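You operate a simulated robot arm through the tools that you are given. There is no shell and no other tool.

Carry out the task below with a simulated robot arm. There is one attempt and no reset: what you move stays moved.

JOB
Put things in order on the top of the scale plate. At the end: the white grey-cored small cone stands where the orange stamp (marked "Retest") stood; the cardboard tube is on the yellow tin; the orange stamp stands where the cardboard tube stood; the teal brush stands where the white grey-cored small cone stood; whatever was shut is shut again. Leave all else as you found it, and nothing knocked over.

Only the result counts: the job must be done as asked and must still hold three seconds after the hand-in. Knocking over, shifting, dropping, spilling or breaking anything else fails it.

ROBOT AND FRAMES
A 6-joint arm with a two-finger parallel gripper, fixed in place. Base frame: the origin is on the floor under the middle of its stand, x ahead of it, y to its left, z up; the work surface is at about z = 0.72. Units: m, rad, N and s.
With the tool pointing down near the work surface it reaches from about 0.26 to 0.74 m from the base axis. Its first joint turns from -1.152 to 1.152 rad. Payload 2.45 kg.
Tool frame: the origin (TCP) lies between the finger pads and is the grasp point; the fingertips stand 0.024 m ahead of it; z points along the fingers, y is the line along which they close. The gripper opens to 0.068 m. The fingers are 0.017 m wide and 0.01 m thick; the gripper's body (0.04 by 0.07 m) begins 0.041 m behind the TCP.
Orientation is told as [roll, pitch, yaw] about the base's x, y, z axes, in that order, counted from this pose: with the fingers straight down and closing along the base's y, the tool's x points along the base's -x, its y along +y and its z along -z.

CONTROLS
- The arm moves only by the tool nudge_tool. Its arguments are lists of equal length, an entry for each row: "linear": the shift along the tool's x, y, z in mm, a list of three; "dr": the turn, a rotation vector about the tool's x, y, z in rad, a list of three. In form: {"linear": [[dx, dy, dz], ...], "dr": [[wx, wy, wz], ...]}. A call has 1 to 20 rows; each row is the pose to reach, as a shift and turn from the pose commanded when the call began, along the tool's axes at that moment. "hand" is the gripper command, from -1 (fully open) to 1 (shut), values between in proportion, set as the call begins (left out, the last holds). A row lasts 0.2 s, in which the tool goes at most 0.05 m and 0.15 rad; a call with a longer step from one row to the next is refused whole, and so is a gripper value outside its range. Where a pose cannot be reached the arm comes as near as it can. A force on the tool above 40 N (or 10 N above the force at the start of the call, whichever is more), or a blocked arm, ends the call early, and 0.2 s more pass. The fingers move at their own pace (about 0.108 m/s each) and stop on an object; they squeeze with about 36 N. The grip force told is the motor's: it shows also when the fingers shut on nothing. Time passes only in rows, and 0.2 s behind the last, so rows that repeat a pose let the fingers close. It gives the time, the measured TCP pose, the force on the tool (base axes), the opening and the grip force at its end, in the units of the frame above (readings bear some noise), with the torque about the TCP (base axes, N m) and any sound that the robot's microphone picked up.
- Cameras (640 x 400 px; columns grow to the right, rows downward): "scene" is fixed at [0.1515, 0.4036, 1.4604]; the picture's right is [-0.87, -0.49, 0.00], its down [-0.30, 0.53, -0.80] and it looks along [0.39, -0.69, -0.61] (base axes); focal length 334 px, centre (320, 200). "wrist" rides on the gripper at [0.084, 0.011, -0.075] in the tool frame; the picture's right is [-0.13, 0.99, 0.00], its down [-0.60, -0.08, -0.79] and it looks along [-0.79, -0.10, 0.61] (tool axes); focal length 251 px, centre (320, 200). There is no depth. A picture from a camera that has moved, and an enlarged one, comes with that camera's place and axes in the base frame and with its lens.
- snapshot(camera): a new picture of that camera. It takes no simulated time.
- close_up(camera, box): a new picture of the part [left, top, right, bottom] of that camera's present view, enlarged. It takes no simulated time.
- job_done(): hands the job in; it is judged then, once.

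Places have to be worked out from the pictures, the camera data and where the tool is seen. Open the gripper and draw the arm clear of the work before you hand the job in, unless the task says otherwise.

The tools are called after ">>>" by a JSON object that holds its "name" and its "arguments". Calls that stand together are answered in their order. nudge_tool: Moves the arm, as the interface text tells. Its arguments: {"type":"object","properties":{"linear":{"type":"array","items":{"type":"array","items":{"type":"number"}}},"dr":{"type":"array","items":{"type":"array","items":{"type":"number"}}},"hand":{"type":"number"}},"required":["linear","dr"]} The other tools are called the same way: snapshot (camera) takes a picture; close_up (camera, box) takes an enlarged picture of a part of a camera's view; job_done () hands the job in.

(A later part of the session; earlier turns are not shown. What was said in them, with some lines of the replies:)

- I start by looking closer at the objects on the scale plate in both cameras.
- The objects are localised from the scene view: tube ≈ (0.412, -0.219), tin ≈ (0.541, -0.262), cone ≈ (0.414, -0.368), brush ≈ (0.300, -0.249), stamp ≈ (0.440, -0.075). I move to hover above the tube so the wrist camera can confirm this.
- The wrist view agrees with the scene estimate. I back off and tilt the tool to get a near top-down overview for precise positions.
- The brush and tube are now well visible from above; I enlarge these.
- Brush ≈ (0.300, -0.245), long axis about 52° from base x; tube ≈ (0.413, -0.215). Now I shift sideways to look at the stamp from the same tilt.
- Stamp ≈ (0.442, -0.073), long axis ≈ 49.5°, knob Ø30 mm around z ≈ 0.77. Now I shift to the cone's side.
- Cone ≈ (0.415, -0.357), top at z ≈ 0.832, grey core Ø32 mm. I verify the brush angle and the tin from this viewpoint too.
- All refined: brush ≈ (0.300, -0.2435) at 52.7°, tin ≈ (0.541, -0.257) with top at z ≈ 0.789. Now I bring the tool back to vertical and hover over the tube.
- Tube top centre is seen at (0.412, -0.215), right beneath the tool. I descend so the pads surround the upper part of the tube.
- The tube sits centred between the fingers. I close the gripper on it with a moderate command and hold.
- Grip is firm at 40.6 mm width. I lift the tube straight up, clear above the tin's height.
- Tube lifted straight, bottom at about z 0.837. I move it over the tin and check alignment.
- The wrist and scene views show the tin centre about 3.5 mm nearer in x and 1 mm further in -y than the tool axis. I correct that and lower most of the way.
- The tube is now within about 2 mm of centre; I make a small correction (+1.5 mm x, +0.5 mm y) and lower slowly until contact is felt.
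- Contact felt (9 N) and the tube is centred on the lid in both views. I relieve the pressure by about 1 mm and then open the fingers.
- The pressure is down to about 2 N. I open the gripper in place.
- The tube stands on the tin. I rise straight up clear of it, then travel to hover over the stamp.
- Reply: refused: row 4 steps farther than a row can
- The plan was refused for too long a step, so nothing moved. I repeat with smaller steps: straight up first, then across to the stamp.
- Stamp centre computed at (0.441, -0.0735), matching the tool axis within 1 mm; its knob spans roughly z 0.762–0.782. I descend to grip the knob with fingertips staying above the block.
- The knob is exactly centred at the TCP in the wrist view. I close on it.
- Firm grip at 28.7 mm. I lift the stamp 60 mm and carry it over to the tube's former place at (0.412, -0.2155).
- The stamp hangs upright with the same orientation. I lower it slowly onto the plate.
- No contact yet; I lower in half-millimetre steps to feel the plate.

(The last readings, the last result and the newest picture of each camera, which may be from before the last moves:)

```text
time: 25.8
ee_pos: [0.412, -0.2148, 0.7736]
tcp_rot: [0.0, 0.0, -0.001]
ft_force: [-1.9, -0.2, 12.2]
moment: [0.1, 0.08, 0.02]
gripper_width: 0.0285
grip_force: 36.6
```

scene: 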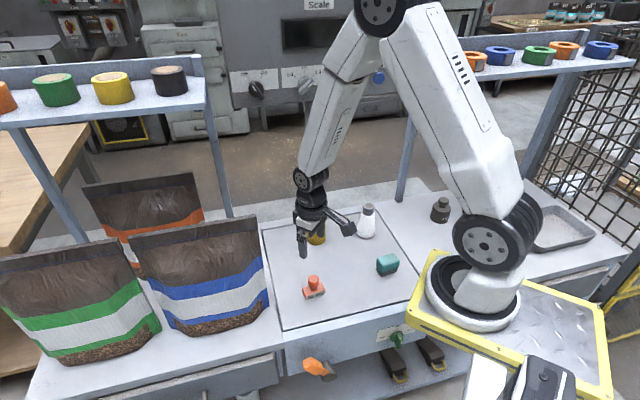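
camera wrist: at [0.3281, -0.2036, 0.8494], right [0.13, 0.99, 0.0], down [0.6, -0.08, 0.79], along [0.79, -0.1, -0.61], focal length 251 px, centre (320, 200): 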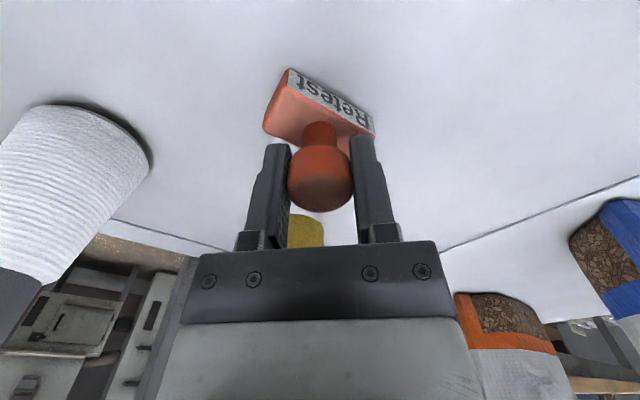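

Contact confirmed. I relieve the pressure slightly and release.

>>> {"name": "nudge_tool", "arguments": {"linear": [[0, 0, -0.6], [0, 0, -0.6]], "dr": [[0, 0, 0], [0, 0, 0]]}}

>>> {"name": "nudge_tool", "arguments": {"linear": [[0, 0, 0], [0, 0, 0], [0, 0, 0]], "dr": [[0, 0, 0], [0, 0, 0], [0, 0, 0]], "hand": -1}}

>>> {"name": "snapshot", "arguments": {"camera": "wrist"}}

```text
time: 26.4
ee_pos: [0.4126, -0.2145, 0.7729]
tcp_rot: [-0.001, -0.001, 0.0]
ft_force: [0.8, -0.4, 0.1]
moment: [0.0, -0.01, 0.02]
gripper_width: 0.0284
grip_force: 36.1
```

```text
time: 27.2
ee_pos: [0.4127, -0.2154, 0.7737]
tcp_rot: [0.0, 0.001, -0.001]
ft_force: [0.1, 0.4, 0.2]
moment: [0.02, -0.03, 0.02]
gripper_width: 0.0682
grip_force: 0.1
```

```text
taken
camera wrist: at [0.3283, -0.2033, 0.8495], right [0.13, 0.99, 0.0], down [0.6, -0.08, 0.79], along [0.79, -0.1, -0.61], focal length 251 px, centre (320, 200)
```

wrist: 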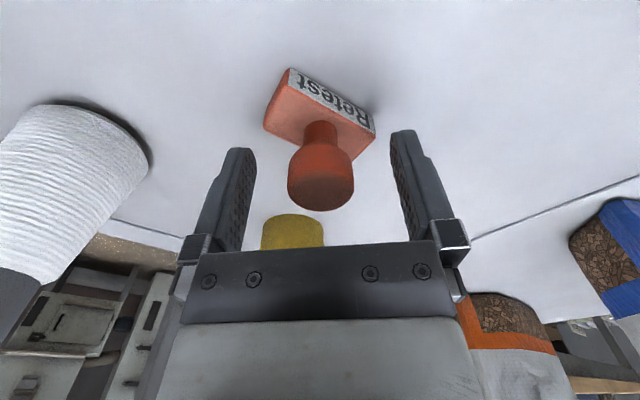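

The stamp stands at the tube's former place. I raise and go to hover above the cone.

>>> {"name": "nudge_tool", "arguments": {"linear": [[0, 0, -20], [0, 0, -55], [0, 0, -95], [0, 0, -130], [-1, -35, -150], [-1, -70, -160], [-2, -105, -160], [-2.3, -141.7, -160], [-2.3, -141.7, -160], [-2.3, -141.7, -160]], "dr": [[0, 0, 0], [0, 0, 0], [0, 0, 0], [0, 0, 0], [0, 0, 0], [0, 0, 0], [0, 0, 0], [0, 0, 0], [0, 0, 0], [0, 0, 0]], "hand": -1}}

>>> {"name": "snapshot", "arguments": {"camera": "wrist"}}

>>> {"name": "close_up", "arguments": {"camera": "wrist", "box": [240, 0, 400, 100]}}

>>> {"name": "snapshot", "arguments": {"camera": "scene"}}

```text
time: 29.4
ee_pos: [0.4125, -0.3566, 0.9324]
tcp_rot: [0.0, 0.001, 0.0]
ft_force: [-0.5, -0.4, -0.4]
moment: [0.02, 0.01, 0.0]
gripper_width: 0.0683
grip_force: 0.1
```

```text
taken
camera wrist: at [0.3284, -0.3456, 1.0088], right [0.13, 0.99, 0.0], down [0.6, -0.08, 0.79], along [0.79, -0.1, -0.61], focal length 251 px, centre (320, 200)
```

wrist: 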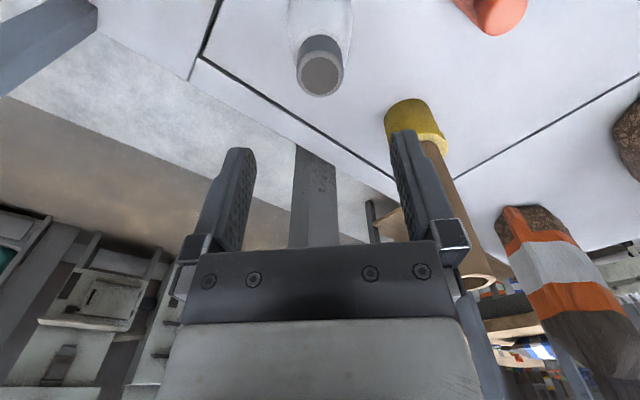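

```text
4.00 times, centred on (320, 50) of wrist
camera zoom: at [0.3284, -0.3456, 1.0088], right [0.13, 0.99, 0.0], down [0.6, -0.08, 0.79], along [0.79, -0.1, -0.61], focal length 1006 px, centre (320, 800)
```

zoom: 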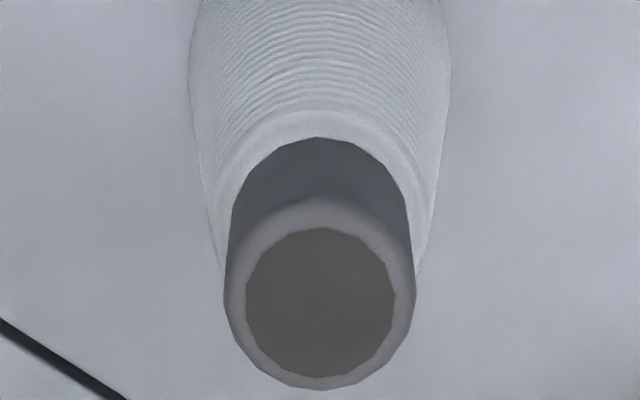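

```text
taken
```

scene: 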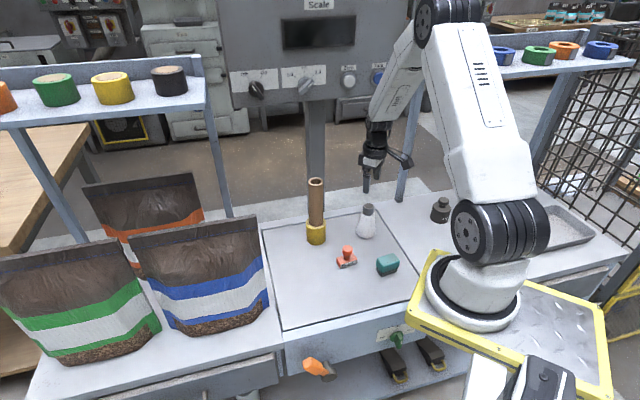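

The cone's core is centred laterally, and about 1 mm further in x. White part ends at z ≈ 0.807, core top ≈ 0.832. I descend so the fingertips stop just above the white winding.

>>> {"name": "nudge_tool", "arguments": {"linear": [[-1, 0, 30], [-1, 0, 60], [-1, 0, 80], [-1, 0, 92], [-1, 0, 99.5], [-1, 0, 99.5]], "dr": [[0, 0, 0], [0, 0, 0], [0, 0, 0], [0, 0, 0], [0, 0, 0], [0, 0, 0]]}}

>>> {"name": "snapshot", "arguments": {"camera": "wrist"}}

>>> {"name": "close_up", "arguments": {"camera": "wrist", "box": [200, 80, 440, 230]}}

>>> {"name": "close_up", "arguments": {"camera": "scene", "box": [310, 170, 430, 250]}}

```text
time: 30.8
ee_pos: [0.416, -0.3558, 0.8352]
tcp_rot: [-0.001, 0.001, 0.0]
ft_force: [0.9, -0.3, 0.0]
moment: [0.03, -0.01, 0.0]
gripper_width: 0.0681
grip_force: 0.1
```

```text
taken
camera wrist: at [0.3312, -0.345, 0.9105], right [0.13, 0.99, 0.0], down [0.6, -0.08, 0.79], along [0.79, -0.1, -0.61], focal length 251 px, centre (320, 200)
```

wrist: 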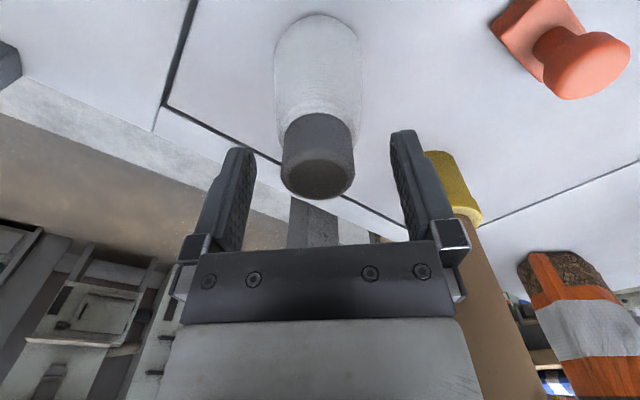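

```text
2.67 times, centred on (320, 155) of wrist
camera zoom: at [0.3312, -0.345, 0.9105], right [0.13, 0.99, 0.0], down [0.6, -0.08, 0.79], along [0.79, -0.1, -0.61], focal length 670 px, centre (320, 320)
```

zoom: 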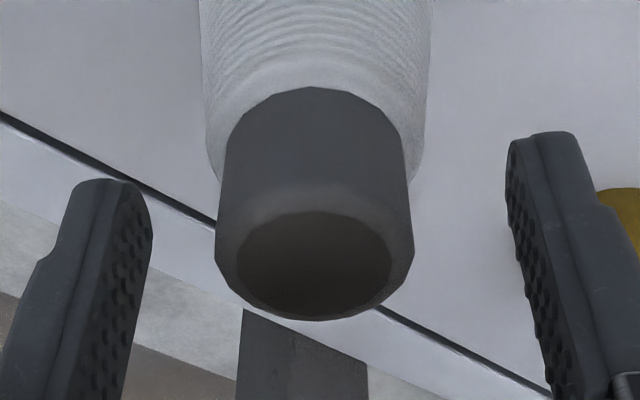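

```text
5.00 times, centred on (370, 210) of scene
camera zoom: at [0.1515, 0.4036, 1.4604], right [-0.87, -0.49, 0.0], down [-0.3, 0.53, -0.8], along [0.39, -0.69, -0.61], focal length 1668 px, centre (70, 150)
```

zoom: 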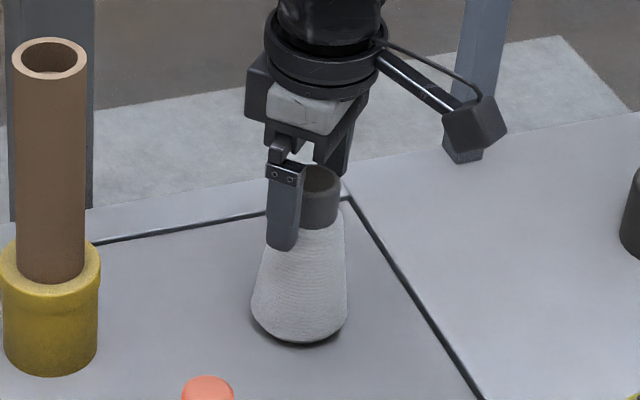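

Core is aligned (about 0.8 mm off in y). I shift that and close on the grey core.

>>> {"name": "nudge_tool", "arguments": {"linear": [[0, -0.8, 0], [0, -0.8, 0]], "dr": [[0, 0, 0], [0, 0, 0]]}}

>>> {"name": "nudge_tool", "arguments": {"linear": [[0, 0, 0], [0, 0, 0], [0, 0, 0]], "dr": [[0, 0, 0], [0, 0, 0], [0, 0, 0]], "hand": 0.6}}

>>> {"name": "close_up", "arguments": {"camera": "wrist", "box": [200, 80, 440, 230]}}

>>> {"name": "close_up", "arguments": {"camera": "scene", "box": [310, 170, 430, 250]}}

```text
time: 31.4
ee_pos: [0.4165, -0.3567, 0.8344]
tcp_rot: [-0.002, 0.0, -0.001]
ft_force: [0.4, 0.1, 0.2]
moment: [-0.04, 0.02, -0.01]
gripper_width: 0.0683
grip_force: 0.1
```

```text
time: 32.2
ee_pos: [0.4158, -0.3574, 0.8347]
tcp_rot: [0.0, 0.001, -0.001]
ft_force: [-0.5, -0.4, -0.4]
moment: [0.01, -0.03, 0.01]
gripper_width: 0.0329
grip_force: 36.1
```

```text
2.67 times, centred on (320, 155) of wrist
camera zoom: at [0.3312, -0.3457, 0.9105], right [0.13, 0.99, 0.0], down [0.6, -0.08, 0.79], along [0.79, -0.1, -0.61], focal length 670 px, centre (320, 320)
```

zoom: 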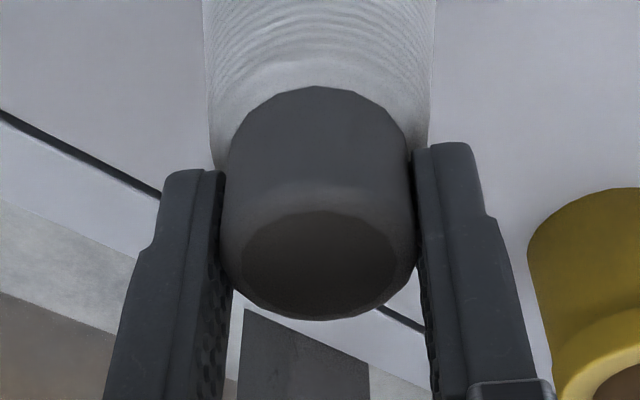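

```text
5.00 times, centred on (370, 210) of scene
camera zoom: at [0.1516, 0.4036, 1.4604], right [-0.87, -0.49, 0.0], down [-0.3, 0.53, -0.8], along [0.39, -0.69, -0.61], focal length 1668 px, centre (70, 150)
```

zoom: 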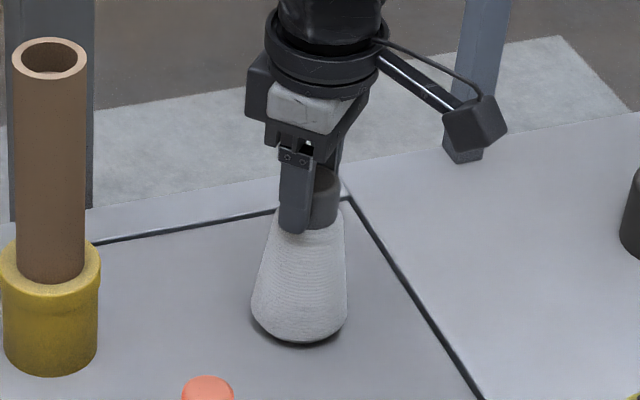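

Firm on the core (32.9 mm). I lift 100 mm, so the cone passes well above the stamp, and carry it to the stamp's original place at (0.441, -0.0735), bowing slightly toward the base away from the tube.

>>> {"name": "nudge_tool", "arguments": {"linear": [[0, 0, -5], [0, 0, -20], [0, 0, -50], [0, 0, -80], [0, 0, -100], [5, 30, -100], [12, 65, -100], [18, 100, -100], [18, 135, -100], [16, 170, -100], [8, 205, -100], [-6, 240, -100], [-18, 267, -100], [-25.4, 283.9, -100], [-25.4, 283.9, -100], [-25.4, 283.9, -100]], "dr": [[0, 0, 0], [0, 0, 0], [0, 0, 0], [0, 0, 0], [0, 0, 0], [0, 0, 0], [0, 0, 0], [0, 0, 0], [0, 0, 0], [0, 0, 0], [0, 0, 0], [0, 0, 0], [0, 0, 0], [0, 0, 0], [0, 0, 0], [0, 0, 0]]}}

>>> {"name": "snapshot", "arguments": {"camera": "scene"}}

>>> {"name": "snapshot", "arguments": {"camera": "wrist"}}

```text
time: 35.6
ee_pos: [0.4408, -0.0759, 0.9333]
tcp_rot: [0.0, -0.001, -0.003]
ft_force: [0.1, -0.6, -2.0]
moment: [-0.04, 0.01, 0.01]
gripper_width: 0.0329
grip_force: 36.2
```

```text
taken
```

scene: 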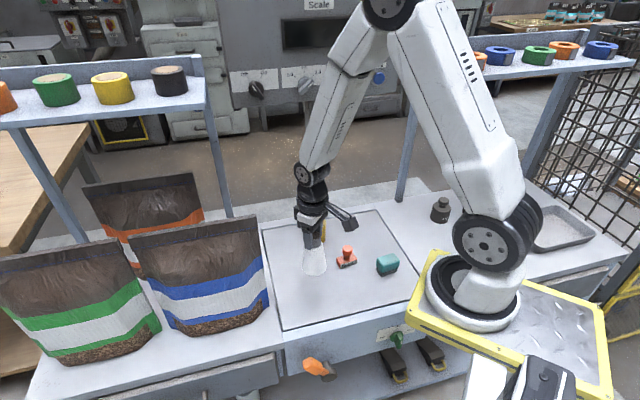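

```text
taken
camera wrist: at [0.3569, -0.0637, 1.0088], right [0.13, 0.99, 0.0], down [0.6, -0.08, 0.79], along [0.79, -0.1, -0.61], focal length 251 px, centre (320, 200)
```

wrist: 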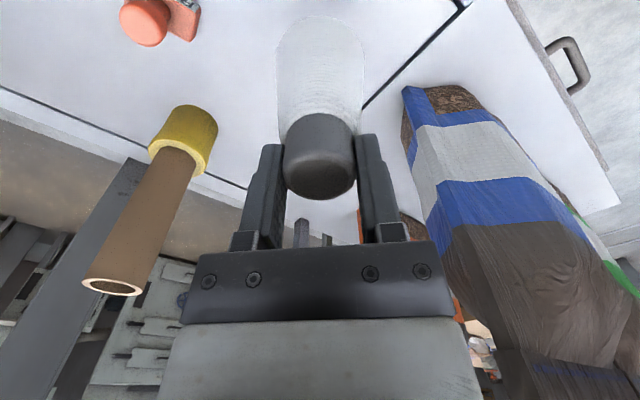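

The cone is upright over the stamp's place. I lower it close to the plate.

>>> {"name": "nudge_tool", "arguments": {"linear": [[0, 0, 30], [0, 0, 60], [0, 0, 82], [0, 0, 92], [0, 0, 96], [0, 0, 98], [0, 0, 99.2], [0, 0, 99.2]], "dr": [[0, 0, 0], [0, 0, 0], [0, 0, 0], [0, 0, 0], [0, 0, 0], [0, 0, 0], [0, 0, 0], [0, 0, 0]]}}

>>> {"name": "close_up", "arguments": {"camera": "scene", "box": [250, 200, 390, 310]}}

>>> {"name": "snapshot", "arguments": {"camera": "wrist"}}

```text
time: 37.4
ee_pos: [0.4424, -0.0728, 0.8349]
tcp_rot: [0.001, 0.002, -0.001]
ft_force: [1.1, 0.3, -1.9]
moment: [0.0, -0.01, 0.05]
gripper_width: 0.0329
grip_force: 36.1
```

```text
3.64 times, centred on (320, 255) of scene
camera zoom: at [0.1516, 0.4036, 1.4604], right [-0.87, -0.49, 0.0], down [-0.3, 0.53, -0.8], along [0.39, -0.69, -0.61], focal length 1213 px, centre (320, 0)
```

zoom: 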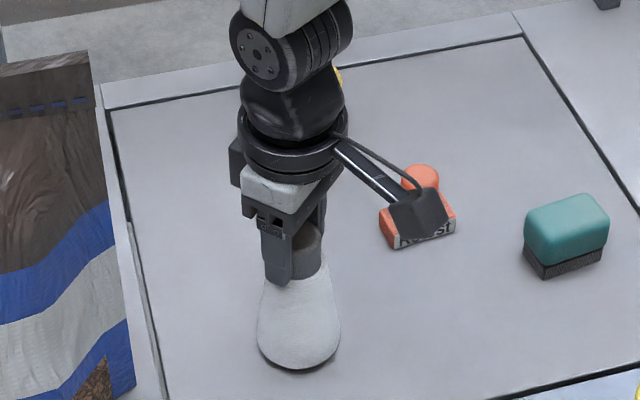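

```text
taken
camera wrist: at [0.3575, -0.0616, 0.9105], right [0.13, 0.99, 0.0], down [0.6, -0.08, 0.79], along [0.79, -0.1, -0.61], focal length 251 px, centre (320, 200)
```

wrist: 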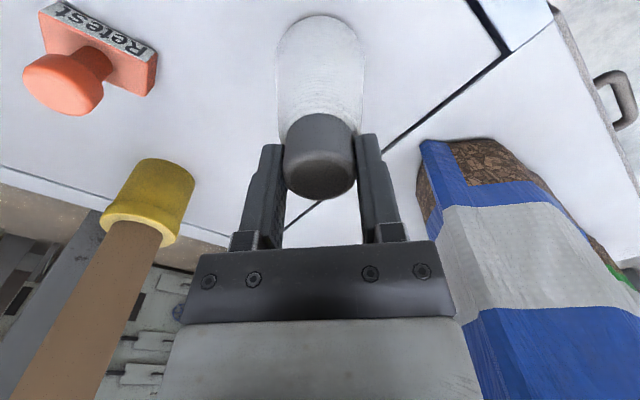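

The cone is just above the plate with no contact yet (only its weight). I lower in small steps to feel the plate.

>>> {"name": "nudge_tool", "arguments": {"linear": [[0, 0, 0.5], [0, 0, 1.0], [0, 0, 1.0]], "dr": [[0, 0, 0], [0, 0, 0], [0, 0, 0]]}}

```text
time: 38.2
ee_pos: [0.4421, -0.0732, 0.8349]
tcp_rot: [0.0, -0.001, 0.001]
ft_force: [-3.3, 3.8, 27.5]
moment: [0.17, 0.55, -0.09]
gripper_width: 0.0326
grip_force: 36.0
```

Solid contact. I back off about 0.8 mm to relieve the pressure before releasing.

>>> {"name": "nudge_tool", "arguments": {"linear": [[0, 0, -0.4], [0, 0, -0.7], [0, 0, -0.7]], "dr": [[0, 0, 0], [0, 0, 0], [0, 0, 0]]}}

```text
time: 39.0
ee_pos: [0.4417, -0.0738, 0.8351]
tcp_rot: [0.001, -0.002, 0.0]
ft_force: [3.1, 3.7, 6.8]
moment: [0.19, -0.25, 0.04]
gripper_width: 0.0324
grip_force: 36.4
```

>>> {"name": "nudge_tool", "arguments": {"linear": [[0, 0, -0.25], [0, 0, -0.25]], "dr": [[0, 0, 0], [0, 0, 0]]}}

```text
time: 39.6
ee_pos: [0.4405, -0.0737, 0.8343]
tcp_rot: [0.001, 0.003, 0.0]
ft_force: [0.9, 0.1, -1.5]
moment: [-0.03, -0.07, 0.03]
gripper_width: 0.0329
grip_force: 36.5
```

The force is back to about the cone's own weight, so it rests within a fraction of a millimetre of the plate. I open the fingers.

>>> {"name": "nudge_tool", "arguments": {"linear": [[0, 0, 0.2], [0, 0, 0.2], [0, 0, 0.2], [0, 0, 0.2]], "dr": [[0, 0, 0], [0, 0, 0], [0, 0, 0], [0, 0, 0]], "hand": -1}}

>>> {"name": "snapshot", "arguments": {"camera": "wrist"}}

>>> {"name": "close_up", "arguments": {"camera": "scene", "box": [250, 200, 390, 310]}}

```text
time: 40.6
ee_pos: [0.4407, -0.0738, 0.835]
tcp_rot: [0.0, 0.001, 0.001]
ft_force: [1.1, -0.6, 0.6]
moment: [0.0, 0.01, 0.04]
gripper_width: 0.068
grip_force: 0.1
```

```text
taken
camera wrist: at [0.3569, -0.0623, 0.9102], right [0.13, 0.99, 0.0], down [0.6, -0.08, 0.79], along [0.79, -0.1, -0.61], focal length 251 px, centre (320, 200)
```

wrist: 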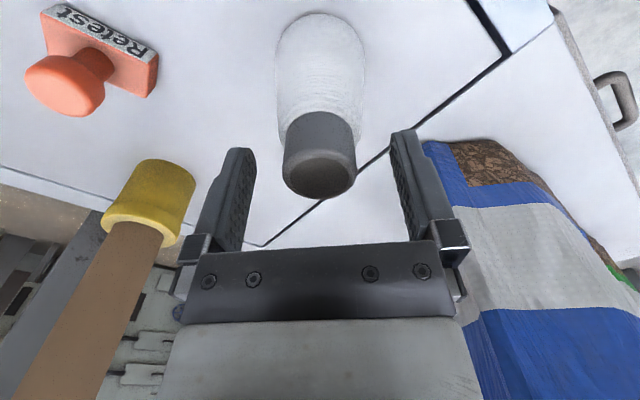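

```text
3.64 times, centred on (320, 255) of scene
camera zoom: at [0.1515, 0.4036, 1.4604], right [-0.87, -0.49, 0.0], down [-0.3, 0.53, -0.8], along [0.39, -0.69, -0.61], focal length 1213 px, centre (320, 0)
```

zoom: 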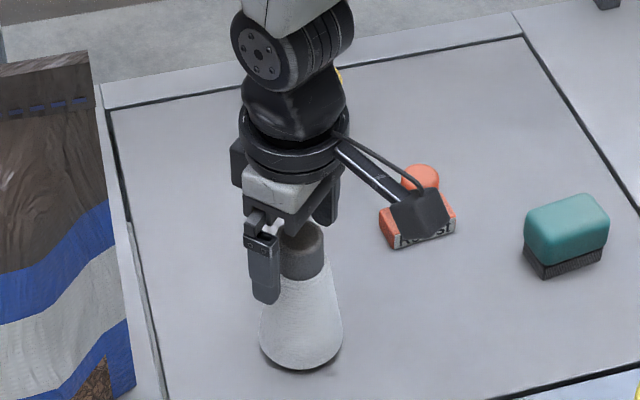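

The cone stands at the stamp's original place. I rise clear, then travel to the brush while turning the gripper by +52.7° so the fingers close across its short side.

>>> {"name": "nudge_tool", "arguments": {"linear": [[0, 0, -15], [0, 0, -45], [0, 0, -80], [0, 0, -95], [20, -24, -95], [40, -48, -95], [60, -72, -95], [80, -97, -95], [100, -121, -95], [120, -145, -95], [141.3, -170, -95], [141.3, -170, -95], [141.3, -170, -95]], "dr": [[0, 0, 0], [0, 0, 0], [0, 0, 0], [0, 0, 0], [0, 0, -0.131], [0, 0, -0.263], [0, 0, -0.394], [0, 0, -0.526], [0, 0, -0.657], [0, 0, -0.789], [0, 0, -0.92], [0, 0, -0.92], [0, 0, -0.92]], "hand": -1}}

>>> {"name": "snapshot", "arguments": {"camera": "wrist"}}

>>> {"name": "close_up", "arguments": {"camera": "wrist", "box": [220, 0, 420, 125]}}

>>> {"name": "snapshot", "arguments": {"camera": "scene"}}

```text
time: 43.4
ee_pos: [0.3009, -0.2435, 0.9283]
tcp_rot: [0.001, 0.0, 0.92]
ft_force: [0.4, 0.1, 0.5]
moment: [0.01, -0.01, 0.02]
gripper_width: 0.0681
grip_force: 0.1
```

```text
taken
camera wrist: at [0.2407, -0.3035, 1.0047], right [-0.71, 0.7, 0.0], down [0.43, 0.43, 0.79], along [0.56, 0.56, -0.61], focal length 251 px, centre (320, 200)
```

wrist: 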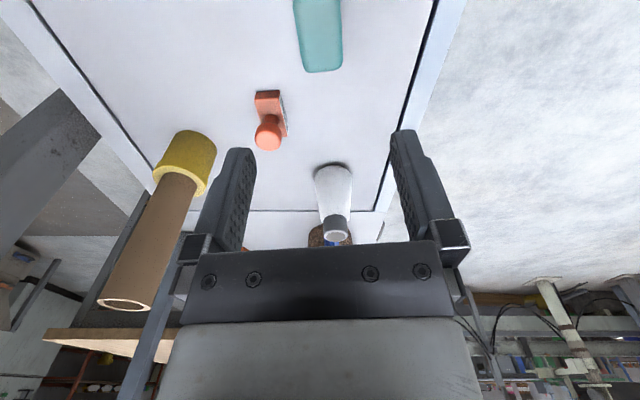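

```text
3.20 times, centred on (320, 62) of wrist
camera zoom: at [0.2407, -0.3035, 1.0047], right [-0.71, 0.7, 0.0], down [0.43, 0.43, 0.79], along [0.56, 0.56, -0.61], focal length 805 px, centre (320, 640)
```

zoom: 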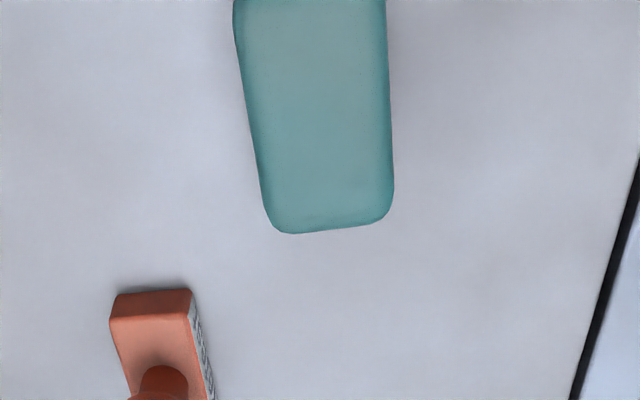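

```text
taken
```

scene: 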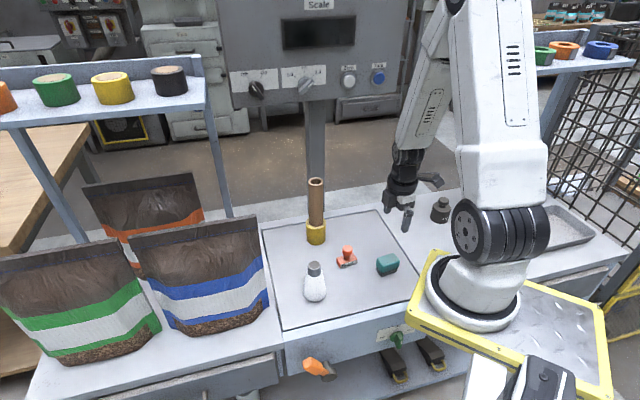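

The brush is aligned laterally with the gripper, angle about 52°. I descend partway for a closer look at its position along its length.

>>> {"name": "nudge_tool", "arguments": {"linear": [[0, 0, 30], [0, 0, 60], [0, 0, 90], [0, 0, 105], [0, 0, 105]], "dr": [[0, 0, 0], [0, 0, 0], [0, 0, 0], [0, 0, 0], [0, 0, 0]]}}

>>> {"name": "snapshot", "arguments": {"camera": "wrist"}}

>>> {"name": "close_up", "arguments": {"camera": "scene", "box": [340, 210, 450, 290]}}

```text
time: 44.6
ee_pos: [0.3, -0.2433, 0.8248]
tcp_rot: [0.001, -0.001, 0.92]
ft_force: [-0.2, 0.1, 0.2]
moment: [-0.03, -0.03, -0.03]
gripper_width: 0.0679
grip_force: 0.1
```

```text
taken
camera wrist: at [0.2404, -0.3029, 0.9], right [-0.71, 0.7, 0.0], down [0.43, 0.43, 0.79], along [0.56, 0.56, -0.61], focal length 251 px, centre (320, 200)
```

wrist: 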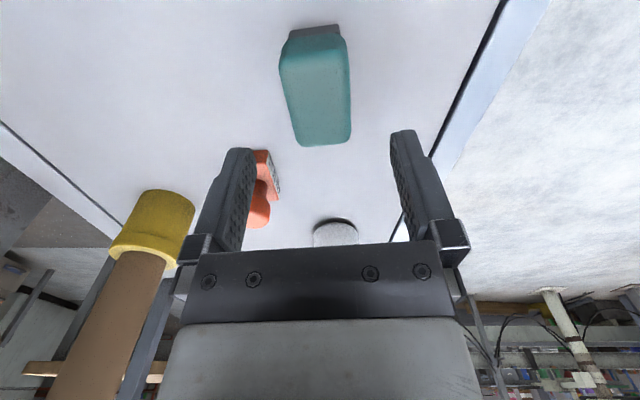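

```text
5.00 times, centred on (395, 250) of scene
camera zoom: at [0.1515, 0.4036, 1.4604], right [-0.87, -0.49, 0.0], down [-0.3, 0.53, -0.8], along [0.39, -0.69, -0.61], focal length 1668 px, centre (-55, -50)
```

zoom: 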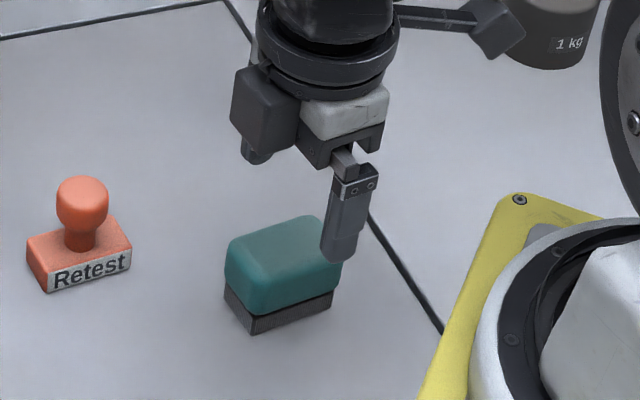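

>>> {"name": "close_up", "arguments": {"camera": "wrist", "box": [220, 10, 420, 160]}}

```text
2.67 times, centred on (320, 85) of wrist
camera zoom: at [0.2404, -0.3029, 0.9], right [-0.71, 0.7, 0.0], down [0.43, 0.43, 0.79], along [0.56, 0.56, -0.61], focal length 670 px, centre (320, 507)
```

zoom: 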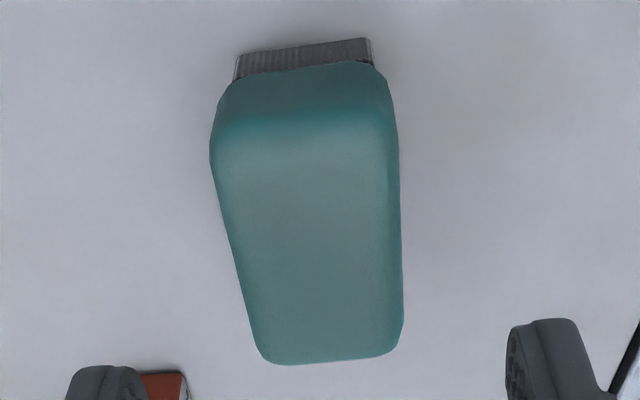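

Brush bristle block and teal body are centred within ~1–2 mm of the tool axis. I descend to grip the teal body across its width.

>>> {"name": "nudge_tool", "arguments": {"linear": [[1, 0, 20], [1, 0, 40], [1, 0, 55], [1, 0, 64], [1, 0, 68], [1, 0, 68]], "dr": [[0, 0, 0], [0, 0, 0.01], [0, 0, 0.01], [0, 0, 0.01], [0, 0, 0.01], [0, 0, 0.01]]}}

>>> {"name": "snapshot", "arguments": {"camera": "wrist"}}

>>> {"name": "close_up", "arguments": {"camera": "scene", "box": [340, 210, 450, 290]}}

```text
time: 46.0
ee_pos: [0.2987, -0.2446, 0.7547]
tcp_rot: [0.0, 0.002, 0.909]
ft_force: [-0.1, -0.5, -0.4]
moment: [-0.03, -0.01, 0.01]
gripper_width: 0.0682
grip_force: 0.0
```

```text
taken
camera wrist: at [0.2391, -0.3037, 0.8316], right [-0.7, 0.71, 0.0], down [0.43, 0.43, 0.79], along [0.56, 0.56, -0.61], focal length 251 px, centre (320, 200)
```

wrist: 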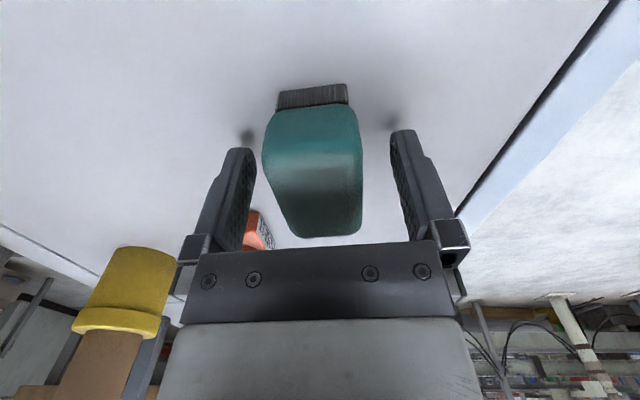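

```text
5.00 times, centred on (395, 250) of scene
camera zoom: at [0.1515, 0.4036, 1.4604], right [-0.87, -0.49, 0.0], down [-0.3, 0.53, -0.8], along [0.39, -0.69, -0.61], focal length 1668 px, centre (-55, -50)
```

zoom: 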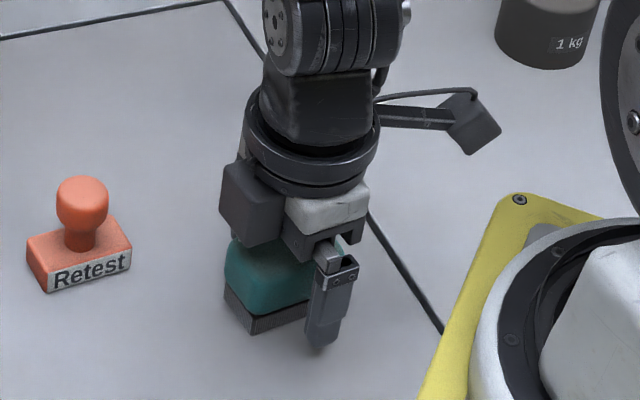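

The brush is centred between the fingers. I close on it.

>>> {"name": "nudge_tool", "arguments": {"linear": [[0, 0, 0], [0, 0, 0], [0, 0, 0]], "dr": [[0, 0, 0], [0, 0, 0], [0, 0, 0]], "hand": 0.5}}

>>> {"name": "close_up", "arguments": {"camera": "wrist", "box": [200, 60, 440, 260]}}

>>> {"name": "close_up", "arguments": {"camera": "scene", "box": [340, 210, 450, 290]}}

```text
time: 46.8
ee_pos: [0.3002, -0.2436, 0.7565]
tcp_rot: [-0.001, 0.0, 0.909]
ft_force: [-0.6, -0.5, -0.2]
moment: [-0.01, 0.01, 0.01]
gripper_width: 0.0377
grip_force: 36.2
```

```text
2.00 times, centred on (320, 160) of wrist
camera zoom: at [0.239, -0.3036, 0.8318], right [-0.7, 0.71, 0.0], down [0.43, 0.43, 0.79], along [0.56, 0.56, -0.61], focal length 503 px, centre (320, 280)
```

zoom: 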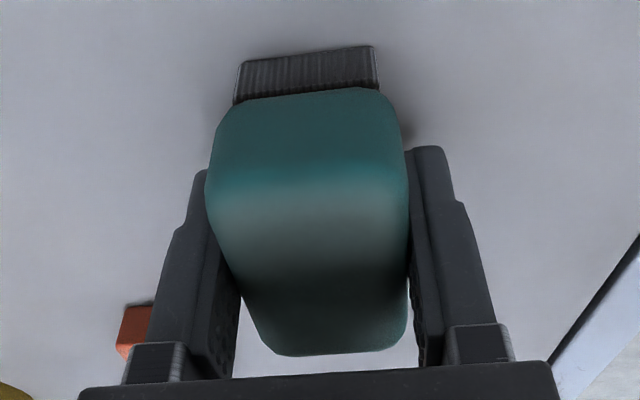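

```text
5.00 times, centred on (395, 250) of scene
camera zoom: at [0.1516, 0.4036, 1.4604], right [-0.87, -0.49, 0.0], down [-0.3, 0.53, -0.8], along [0.39, -0.69, -0.61], focal length 1668 px, centre (-55, -50)
```

zoom: 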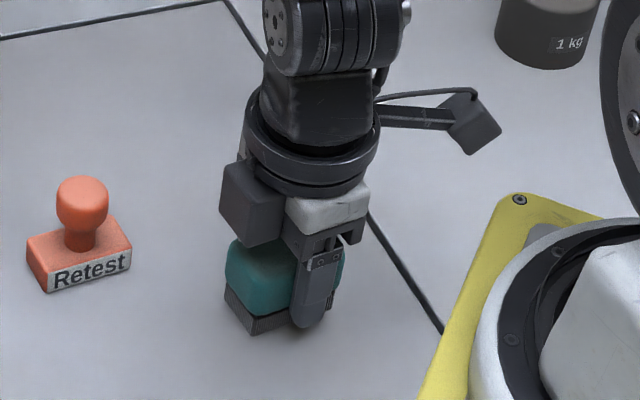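

Firm at 37.7 mm. I lift the brush 60 mm and carry it to the cone's former place (0.4155, -0.3574).

>>> {"name": "nudge_tool", "arguments": {"linear": [[0, 0, -5], [0, 0, -25], [0, 0, -60], [3.5, -32, -60], [7, -64, -60], [10.5, -96, -60], [14, -128, -60], [17.8, -161.4, -60], [17.8, -161.4, -60], [17.8, -161.4, -60]], "dr": [[0, 0, 0], [0, 0, 0], [0, 0, 0], [0, 0, 0], [0, 0, 0], [0, 0, 0], [0, 0, 0], [0, 0, 0], [0, 0, 0], [0, 0, 0]]}}

>>> {"name": "snapshot", "arguments": {"camera": "scene"}}

>>> {"name": "snapshot", "arguments": {"camera": "wrist"}}

>>> {"name": "close_up", "arguments": {"camera": "scene", "box": [310, 170, 430, 250]}}

```text
time: 49.0
ee_pos: [0.4173, -0.359, 0.8163]
tcp_rot: [0.0, 0.0, 0.909]
ft_force: [0.4, -0.1, -0.7]
moment: [-0.02, 0.01, 0.0]
gripper_width: 0.0376
grip_force: 35.9
```

```text
taken
```

scene: 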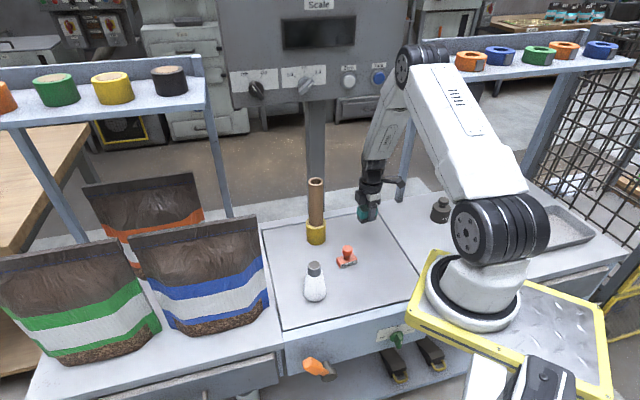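

```text
taken
camera wrist: at [0.3556, -0.4182, 0.8923], right [-0.7, 0.71, 0.0], down [0.43, 0.43, 0.79], along [0.56, 0.56, -0.61], focal length 251 px, centre (320, 200)
```

wrist: 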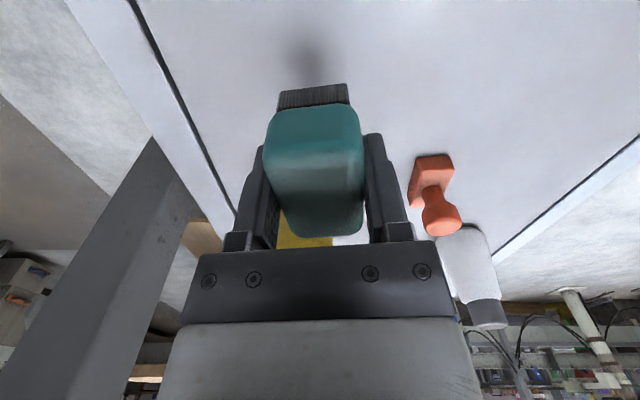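

```text
5.00 times, centred on (370, 210) of scene
camera zoom: at [0.1516, 0.4036, 1.4604], right [-0.87, -0.49, 0.0], down [-0.3, 0.53, -0.8], along [0.39, -0.69, -0.61], focal length 1668 px, centre (70, 150)
```

zoom: 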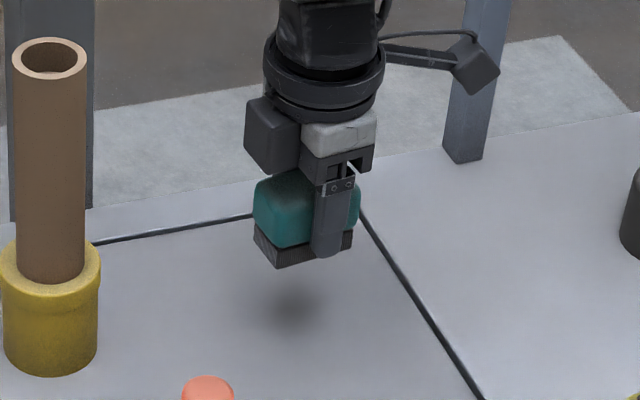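

Brush is upright above the cone's former place. I lower it close to the plate.

>>> {"name": "nudge_tool", "arguments": {"linear": [[0, 0, 20], [0, 0, 40], [0, 0, 52], [0, 0, 56], [0, 0, 58], [0, 0, 59], [0, 0, 59.3], [0, 0, 59.3]], "dr": [[0, 0, 0], [0, 0, 0], [0, 0, 0], [0, 0, 0], [0, 0, 0], [0, 0, 0], [0, 0, 0], [0, 0, 0]]}}

>>> {"name": "close_up", "arguments": {"camera": "scene", "box": [310, 170, 430, 250]}}

>>> {"name": "snapshot", "arguments": {"camera": "wrist"}}

```text
time: 50.8
ee_pos: [0.4152, -0.3587, 0.7566]
tcp_rot: [0.0, 0.0, 0.909]
ft_force: [0.6, -1.3, -1.5]
moment: [0.02, 0.01, -0.02]
gripper_width: 0.0375
grip_force: 36.0
```

```text
5.00 times, centred on (370, 210) of scene
camera zoom: at [0.1516, 0.4036, 1.4604], right [-0.87, -0.49, 0.0], down [-0.3, 0.53, -0.8], along [0.39, -0.69, -0.61], focal length 1668 px, centre (70, 150)
```

zoom: 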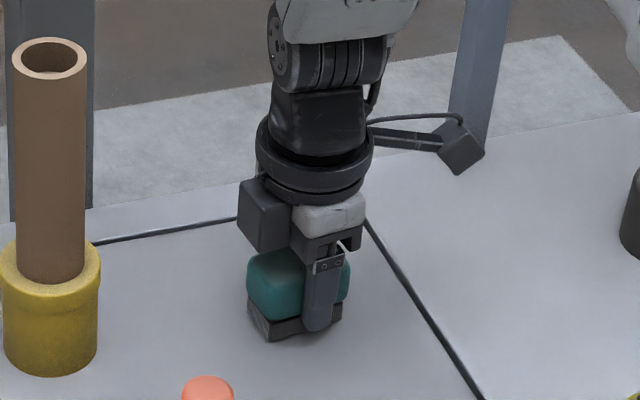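

```text
taken
camera wrist: at [0.3553, -0.4166, 0.8331], right [-0.7, 0.71, 0.0], down [0.43, 0.43, 0.79], along [0.56, 0.56, -0.61], focal length 251 px, centre (320, 200)
```

wrist: 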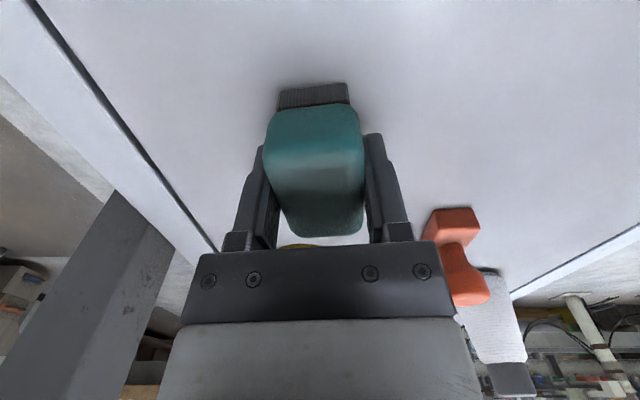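

No contact yet; small steps down to feel the plate.

>>> {"name": "nudge_tool", "arguments": {"linear": [[0, 0, 0.4], [0, 0, 0.7], [0, 0, 0.7]], "dr": [[0, 0, 0], [0, 0, 0], [0, 0, 0]]}}

```text
time: 51.6
ee_pos: [0.4155, -0.3569, 0.7565]
tcp_rot: [0.001, -0.001, 0.908]
ft_force: [-0.5, 1.4, -0.9]
moment: [0.0, 0.01, -0.01]
gripper_width: 0.0376
grip_force: 36.2
```

>>> {"name": "nudge_tool", "arguments": {"linear": [[0, 0, 0.3], [0, 0, 0.6], [0, 0, 0.6]], "dr": [[0, 0, 0], [0, 0, 0], [0, 0, 0]]}}

```text
time: 52.4
ee_pos: [0.4166, -0.3569, 0.7562]
tcp_rot: [0.001, -0.002, 0.909]
ft_force: [-1.7, 1.2, 7.8]
moment: [0.11, 0.06, 0.01]
gripper_width: 0.0378
grip_force: 36.1
```

Light contact (≈8 N) reached. I relieve it slightly and open the fingers.

>>> {"name": "nudge_tool", "arguments": {"linear": [[0, 0, -0.3], [0, 0, -0.3]], "dr": [[0, 0, 0], [0, 0, 0]]}}

>>> {"name": "nudge_tool", "arguments": {"linear": [[0, 0, 0], [0, 0, 0], [0, 0, 0]], "dr": [[0, 0, 0], [0, 0, 0], [0, 0, 0]], "hand": -1}}

>>> {"name": "snapshot", "arguments": {"camera": "wrist"}}

```text
time: 53.0
ee_pos: [0.4161, -0.3574, 0.7561]
tcp_rot: [-0.003, -0.001, 0.909]
ft_force: [0.1, -1.1, 1.7]
moment: [0.01, 0.02, -0.02]
gripper_width: 0.0372
grip_force: 36.0
```

```text
time: 53.8
ee_pos: [0.4159, -0.3571, 0.7561]
tcp_rot: [-0.002, -0.001, 0.909]
ft_force: [0.2, 0.7, -0.3]
moment: [0.01, 0.02, -0.02]
gripper_width: 0.0682
grip_force: 0.1
```

```text
taken
camera wrist: at [0.3556, -0.4162, 0.8317], right [-0.7, 0.71, 0.0], down [0.43, 0.43, 0.79], along [0.56, 0.56, -0.61], focal length 251 px, centre (320, 200)
```

wrist: 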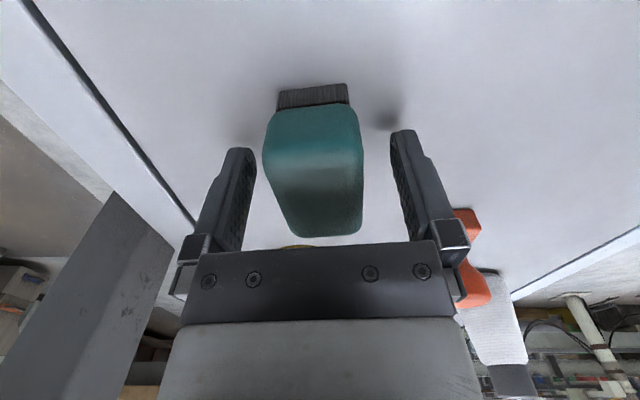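

The brush stands. I rise straight up well clear of everything.

>>> {"name": "nudge_tool", "arguments": {"linear": [[0, 0, -15], [0, 0, -45], [0, 0, -85], [0, 0, -125], [0, 0, -165], [0, 0, -205], [0, 0, -245], [0, 0, -285], [0, 0, -300], [0, 0, -300]], "dr": [[0, 0, 0], [0, 0, 0], [0, 0, 0], [0, 0, 0], [0, 0, 0], [0, 0, 0], [0, 0, 0], [0, 0, 0], [0, 0, 0], [0, 0, 0]], "hand": -1}}

>>> {"name": "snapshot", "arguments": {"camera": "scene"}}

>>> {"name": "close_up", "arguments": {"camera": "scene", "box": [250, 170, 450, 320]}}

```text
time: 56.0
ee_pos: [0.4172, -0.3576, 1.0567]
tcp_rot: [-0.001, -0.001, 0.91]
ft_force: [0.6, -0.4, 0.9]
moment: [0.02, -0.01, 0.0]
gripper_width: 0.0681
grip_force: 0.0
```

```text
taken
```

scene: 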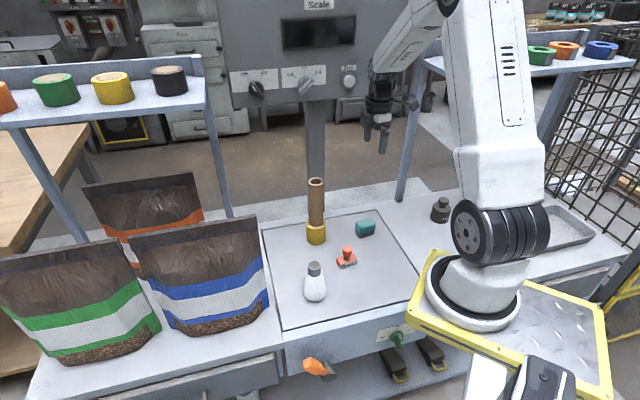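

```text
2.67 times, centred on (350, 245) of scene
camera zoom: at [0.1515, 0.4036, 1.4604], right [-0.87, -0.49, 0.0], down [-0.3, 0.53, -0.8], along [0.39, -0.69, -0.61], focal length 890 px, centre (240, 80)
```

zoom: 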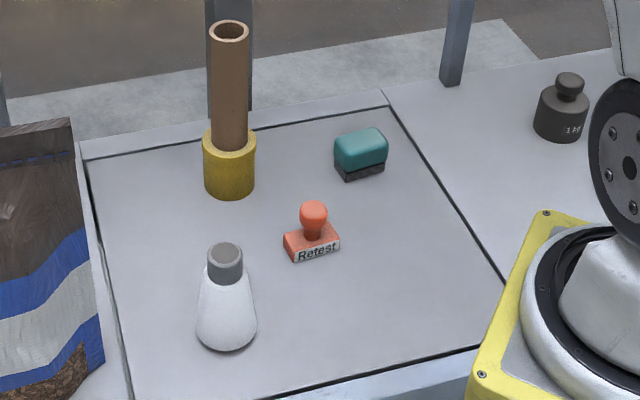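

Everything stands in its new place. I compare with the original crops to verify positions and that the tin has not shifted.

>>> {"name": "close_up", "arguments": {"camera": "scene", "box": [290, 180, 410, 255]}}

>>> {"name": "close_up", "arguments": {"camera": "scene", "box": [290, 240, 410, 315]}}

```text
5.33 times, centred on (350, 218) of scene
camera zoom: at [0.1515, 0.4036, 1.4604], right [-0.87, -0.49, 0.0], down [-0.3, 0.53, -0.8], along [0.39, -0.69, -0.61], focal length 1780 px, centre (160, 107)
```

zoom: 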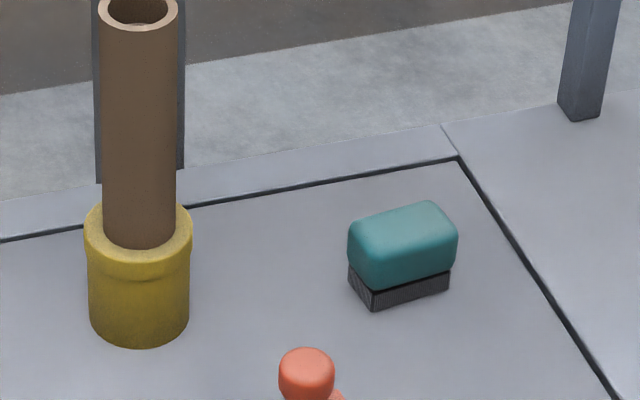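

```text
5.33 times, centred on (350, 278) of scene
camera zoom: at [0.1515, 0.4036, 1.4604], right [-0.87, -0.49, 0.0], down [-0.3, 0.53, -0.8], along [0.39, -0.69, -0.61], focal length 1780 px, centre (160, -213)
```

zoom: 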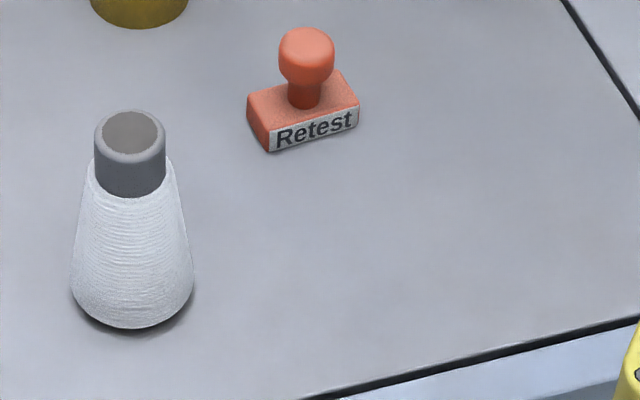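

Tin unmoved, and brush, stamp and cone are within about 2 mm of their targets. I draw the arm back to a clear pose with the gripper turned straight again.

>>> {"name": "nudge_tool", "arguments": {"linear": [[-11, 23, -6], [-22, 46, -12], [-33, 69, -18], [-44, 92, -24], [-55, 115, -30], [-66, 138, -36], [-77.2, 161.4, -40], [-77.2, 161.4, -40]], "dr": [[0, 0, 0.13], [0, 0, 0.26], [0, 0, 0.39], [0, 0, 0.52], [0, 0, 0.65], [0, 0, 0.78], [0, 0, 0.91], [0, 0, 0.91]], "hand": -1}}

>>> {"name": "nudge_tool", "arguments": {"linear": [[0, 30, 0], [0, 60, 0], [0, 90, 0], [0, 116, 0], [0, 116, 0], [0, 116, 0]], "dr": [[0, 0.14, 0], [0, 0.28, 0], [0, 0.42, 0], [0, 0.56, 0], [0, 0.6, 0], [0, 0.6, 0]]}}

>>> {"name": "snapshot", "arguments": {"camera": "wrist"}}

>>> {"name": "close_up", "arguments": {"camera": "wrist", "box": [260, 130, 400, 218]}}

```text
time: 57.8
ee_pos: [0.3352, -0.1974, 1.0974]
tcp_rot: [0.0, -0.001, -0.001]
ft_force: [0.4, 0.7, -0.5]
moment: [-0.01, 0.0, 0.0]
gripper_width: 0.0681
grip_force: 0.1
```

```text
time: 59.2
ee_pos: [0.336, -0.08, 1.097]
tcp_rot: [-0.002, 0.602, 0.0]
ft_force: [-0.4, 0.2, -0.1]
moment: [-0.03, 0.02, 0.04]
gripper_width: 0.0684
grip_force: 0.0
```

```text
taken
camera wrist: at [0.3084, -0.0691, 1.2071], right [0.11, 0.99, -0.07], down [0.95, -0.08, 0.31], along [0.3, -0.1, -0.95], focal length 251 px, centre (320, 200)
```

wrist: 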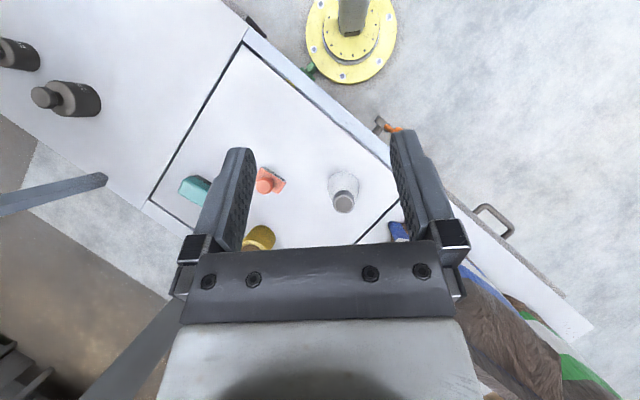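

```text
4.55 times, centred on (330, 174) of wrist
camera zoom: at [0.3084, -0.0691, 1.2071], right [0.11, 0.99, -0.07], down [0.95, -0.08, 0.31], along [0.3, -0.1, -0.95], focal length 1143 px, centre (274, 318)
```

zoom: 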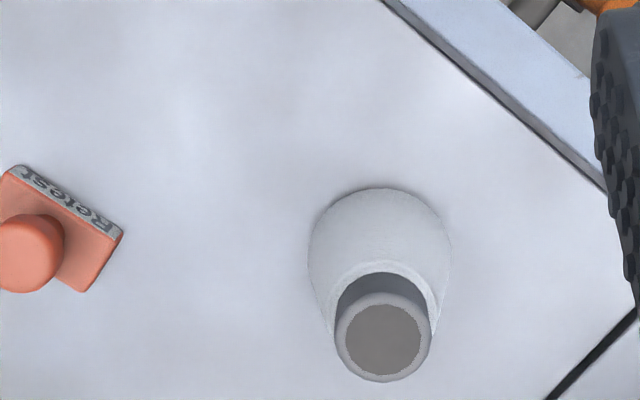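

The cone measures at (0.440, -0.072) versus the stamp's former (0.441, -0.0735), which is good. I straighten the tool at this clear height and take a last look before handing in.

>>> {"name": "nudge_tool", "arguments": {"linear": [[0, 0, 0], [0, 0, 0], [0, 0, 0], [0, 0, 0], [0, 0, 0], [0, 0, 0]], "dr": [[0, -0.14, 0], [0, -0.28, 0], [0, -0.42, 0], [0, -0.56, 0], [0, -0.6, 0], [0, -0.6, 0]], "hand": -1}}

>>> {"name": "snapshot", "arguments": {"camera": "scene"}}

```text
time: 60.6
ee_pos: [0.3349, -0.0811, 1.0964]
tcp_rot: [0.0, -0.003, -0.001]
ft_force: [-0.6, 1.5, -0.4]
moment: [-0.03, 0.0, -0.02]
gripper_width: 0.0679
grip_force: 0.1
```

```text
taken
```

scene: 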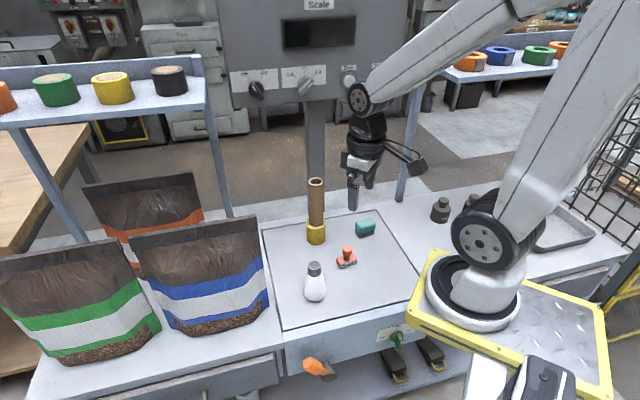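

The last picture shows the tube on the tin, the stamp where the tube stood, the cone where the stamp stood and the brush where the cone stood. Nothing else has moved, the gripper is open and the arm is clear, so I hand the job in.

>>> {"name": "job_done", "arguments": {}}

```text
The job is handed in.
```

The job is handed in, and the last pictures show everything on the scale plate as you asked:

- **Cone:** it stands where the "Retest" stamp stood. From above it measures about 1.5 mm from the stamp's original position.
- **Tube:** it stands upright, centred on the yellow tin. The tin has not moved.
- **Stamp:** it stands where the tube stood, facing the same way as before.
- **Brush:** it stands where the cone stood, within about 1–2 mm.

No step needed anything opened, so nothing had to be shut again. I saw nothing knocked over or spilled, and nothing else looks disturbed. The gripper is open and the arm is drawn up clear of the work.
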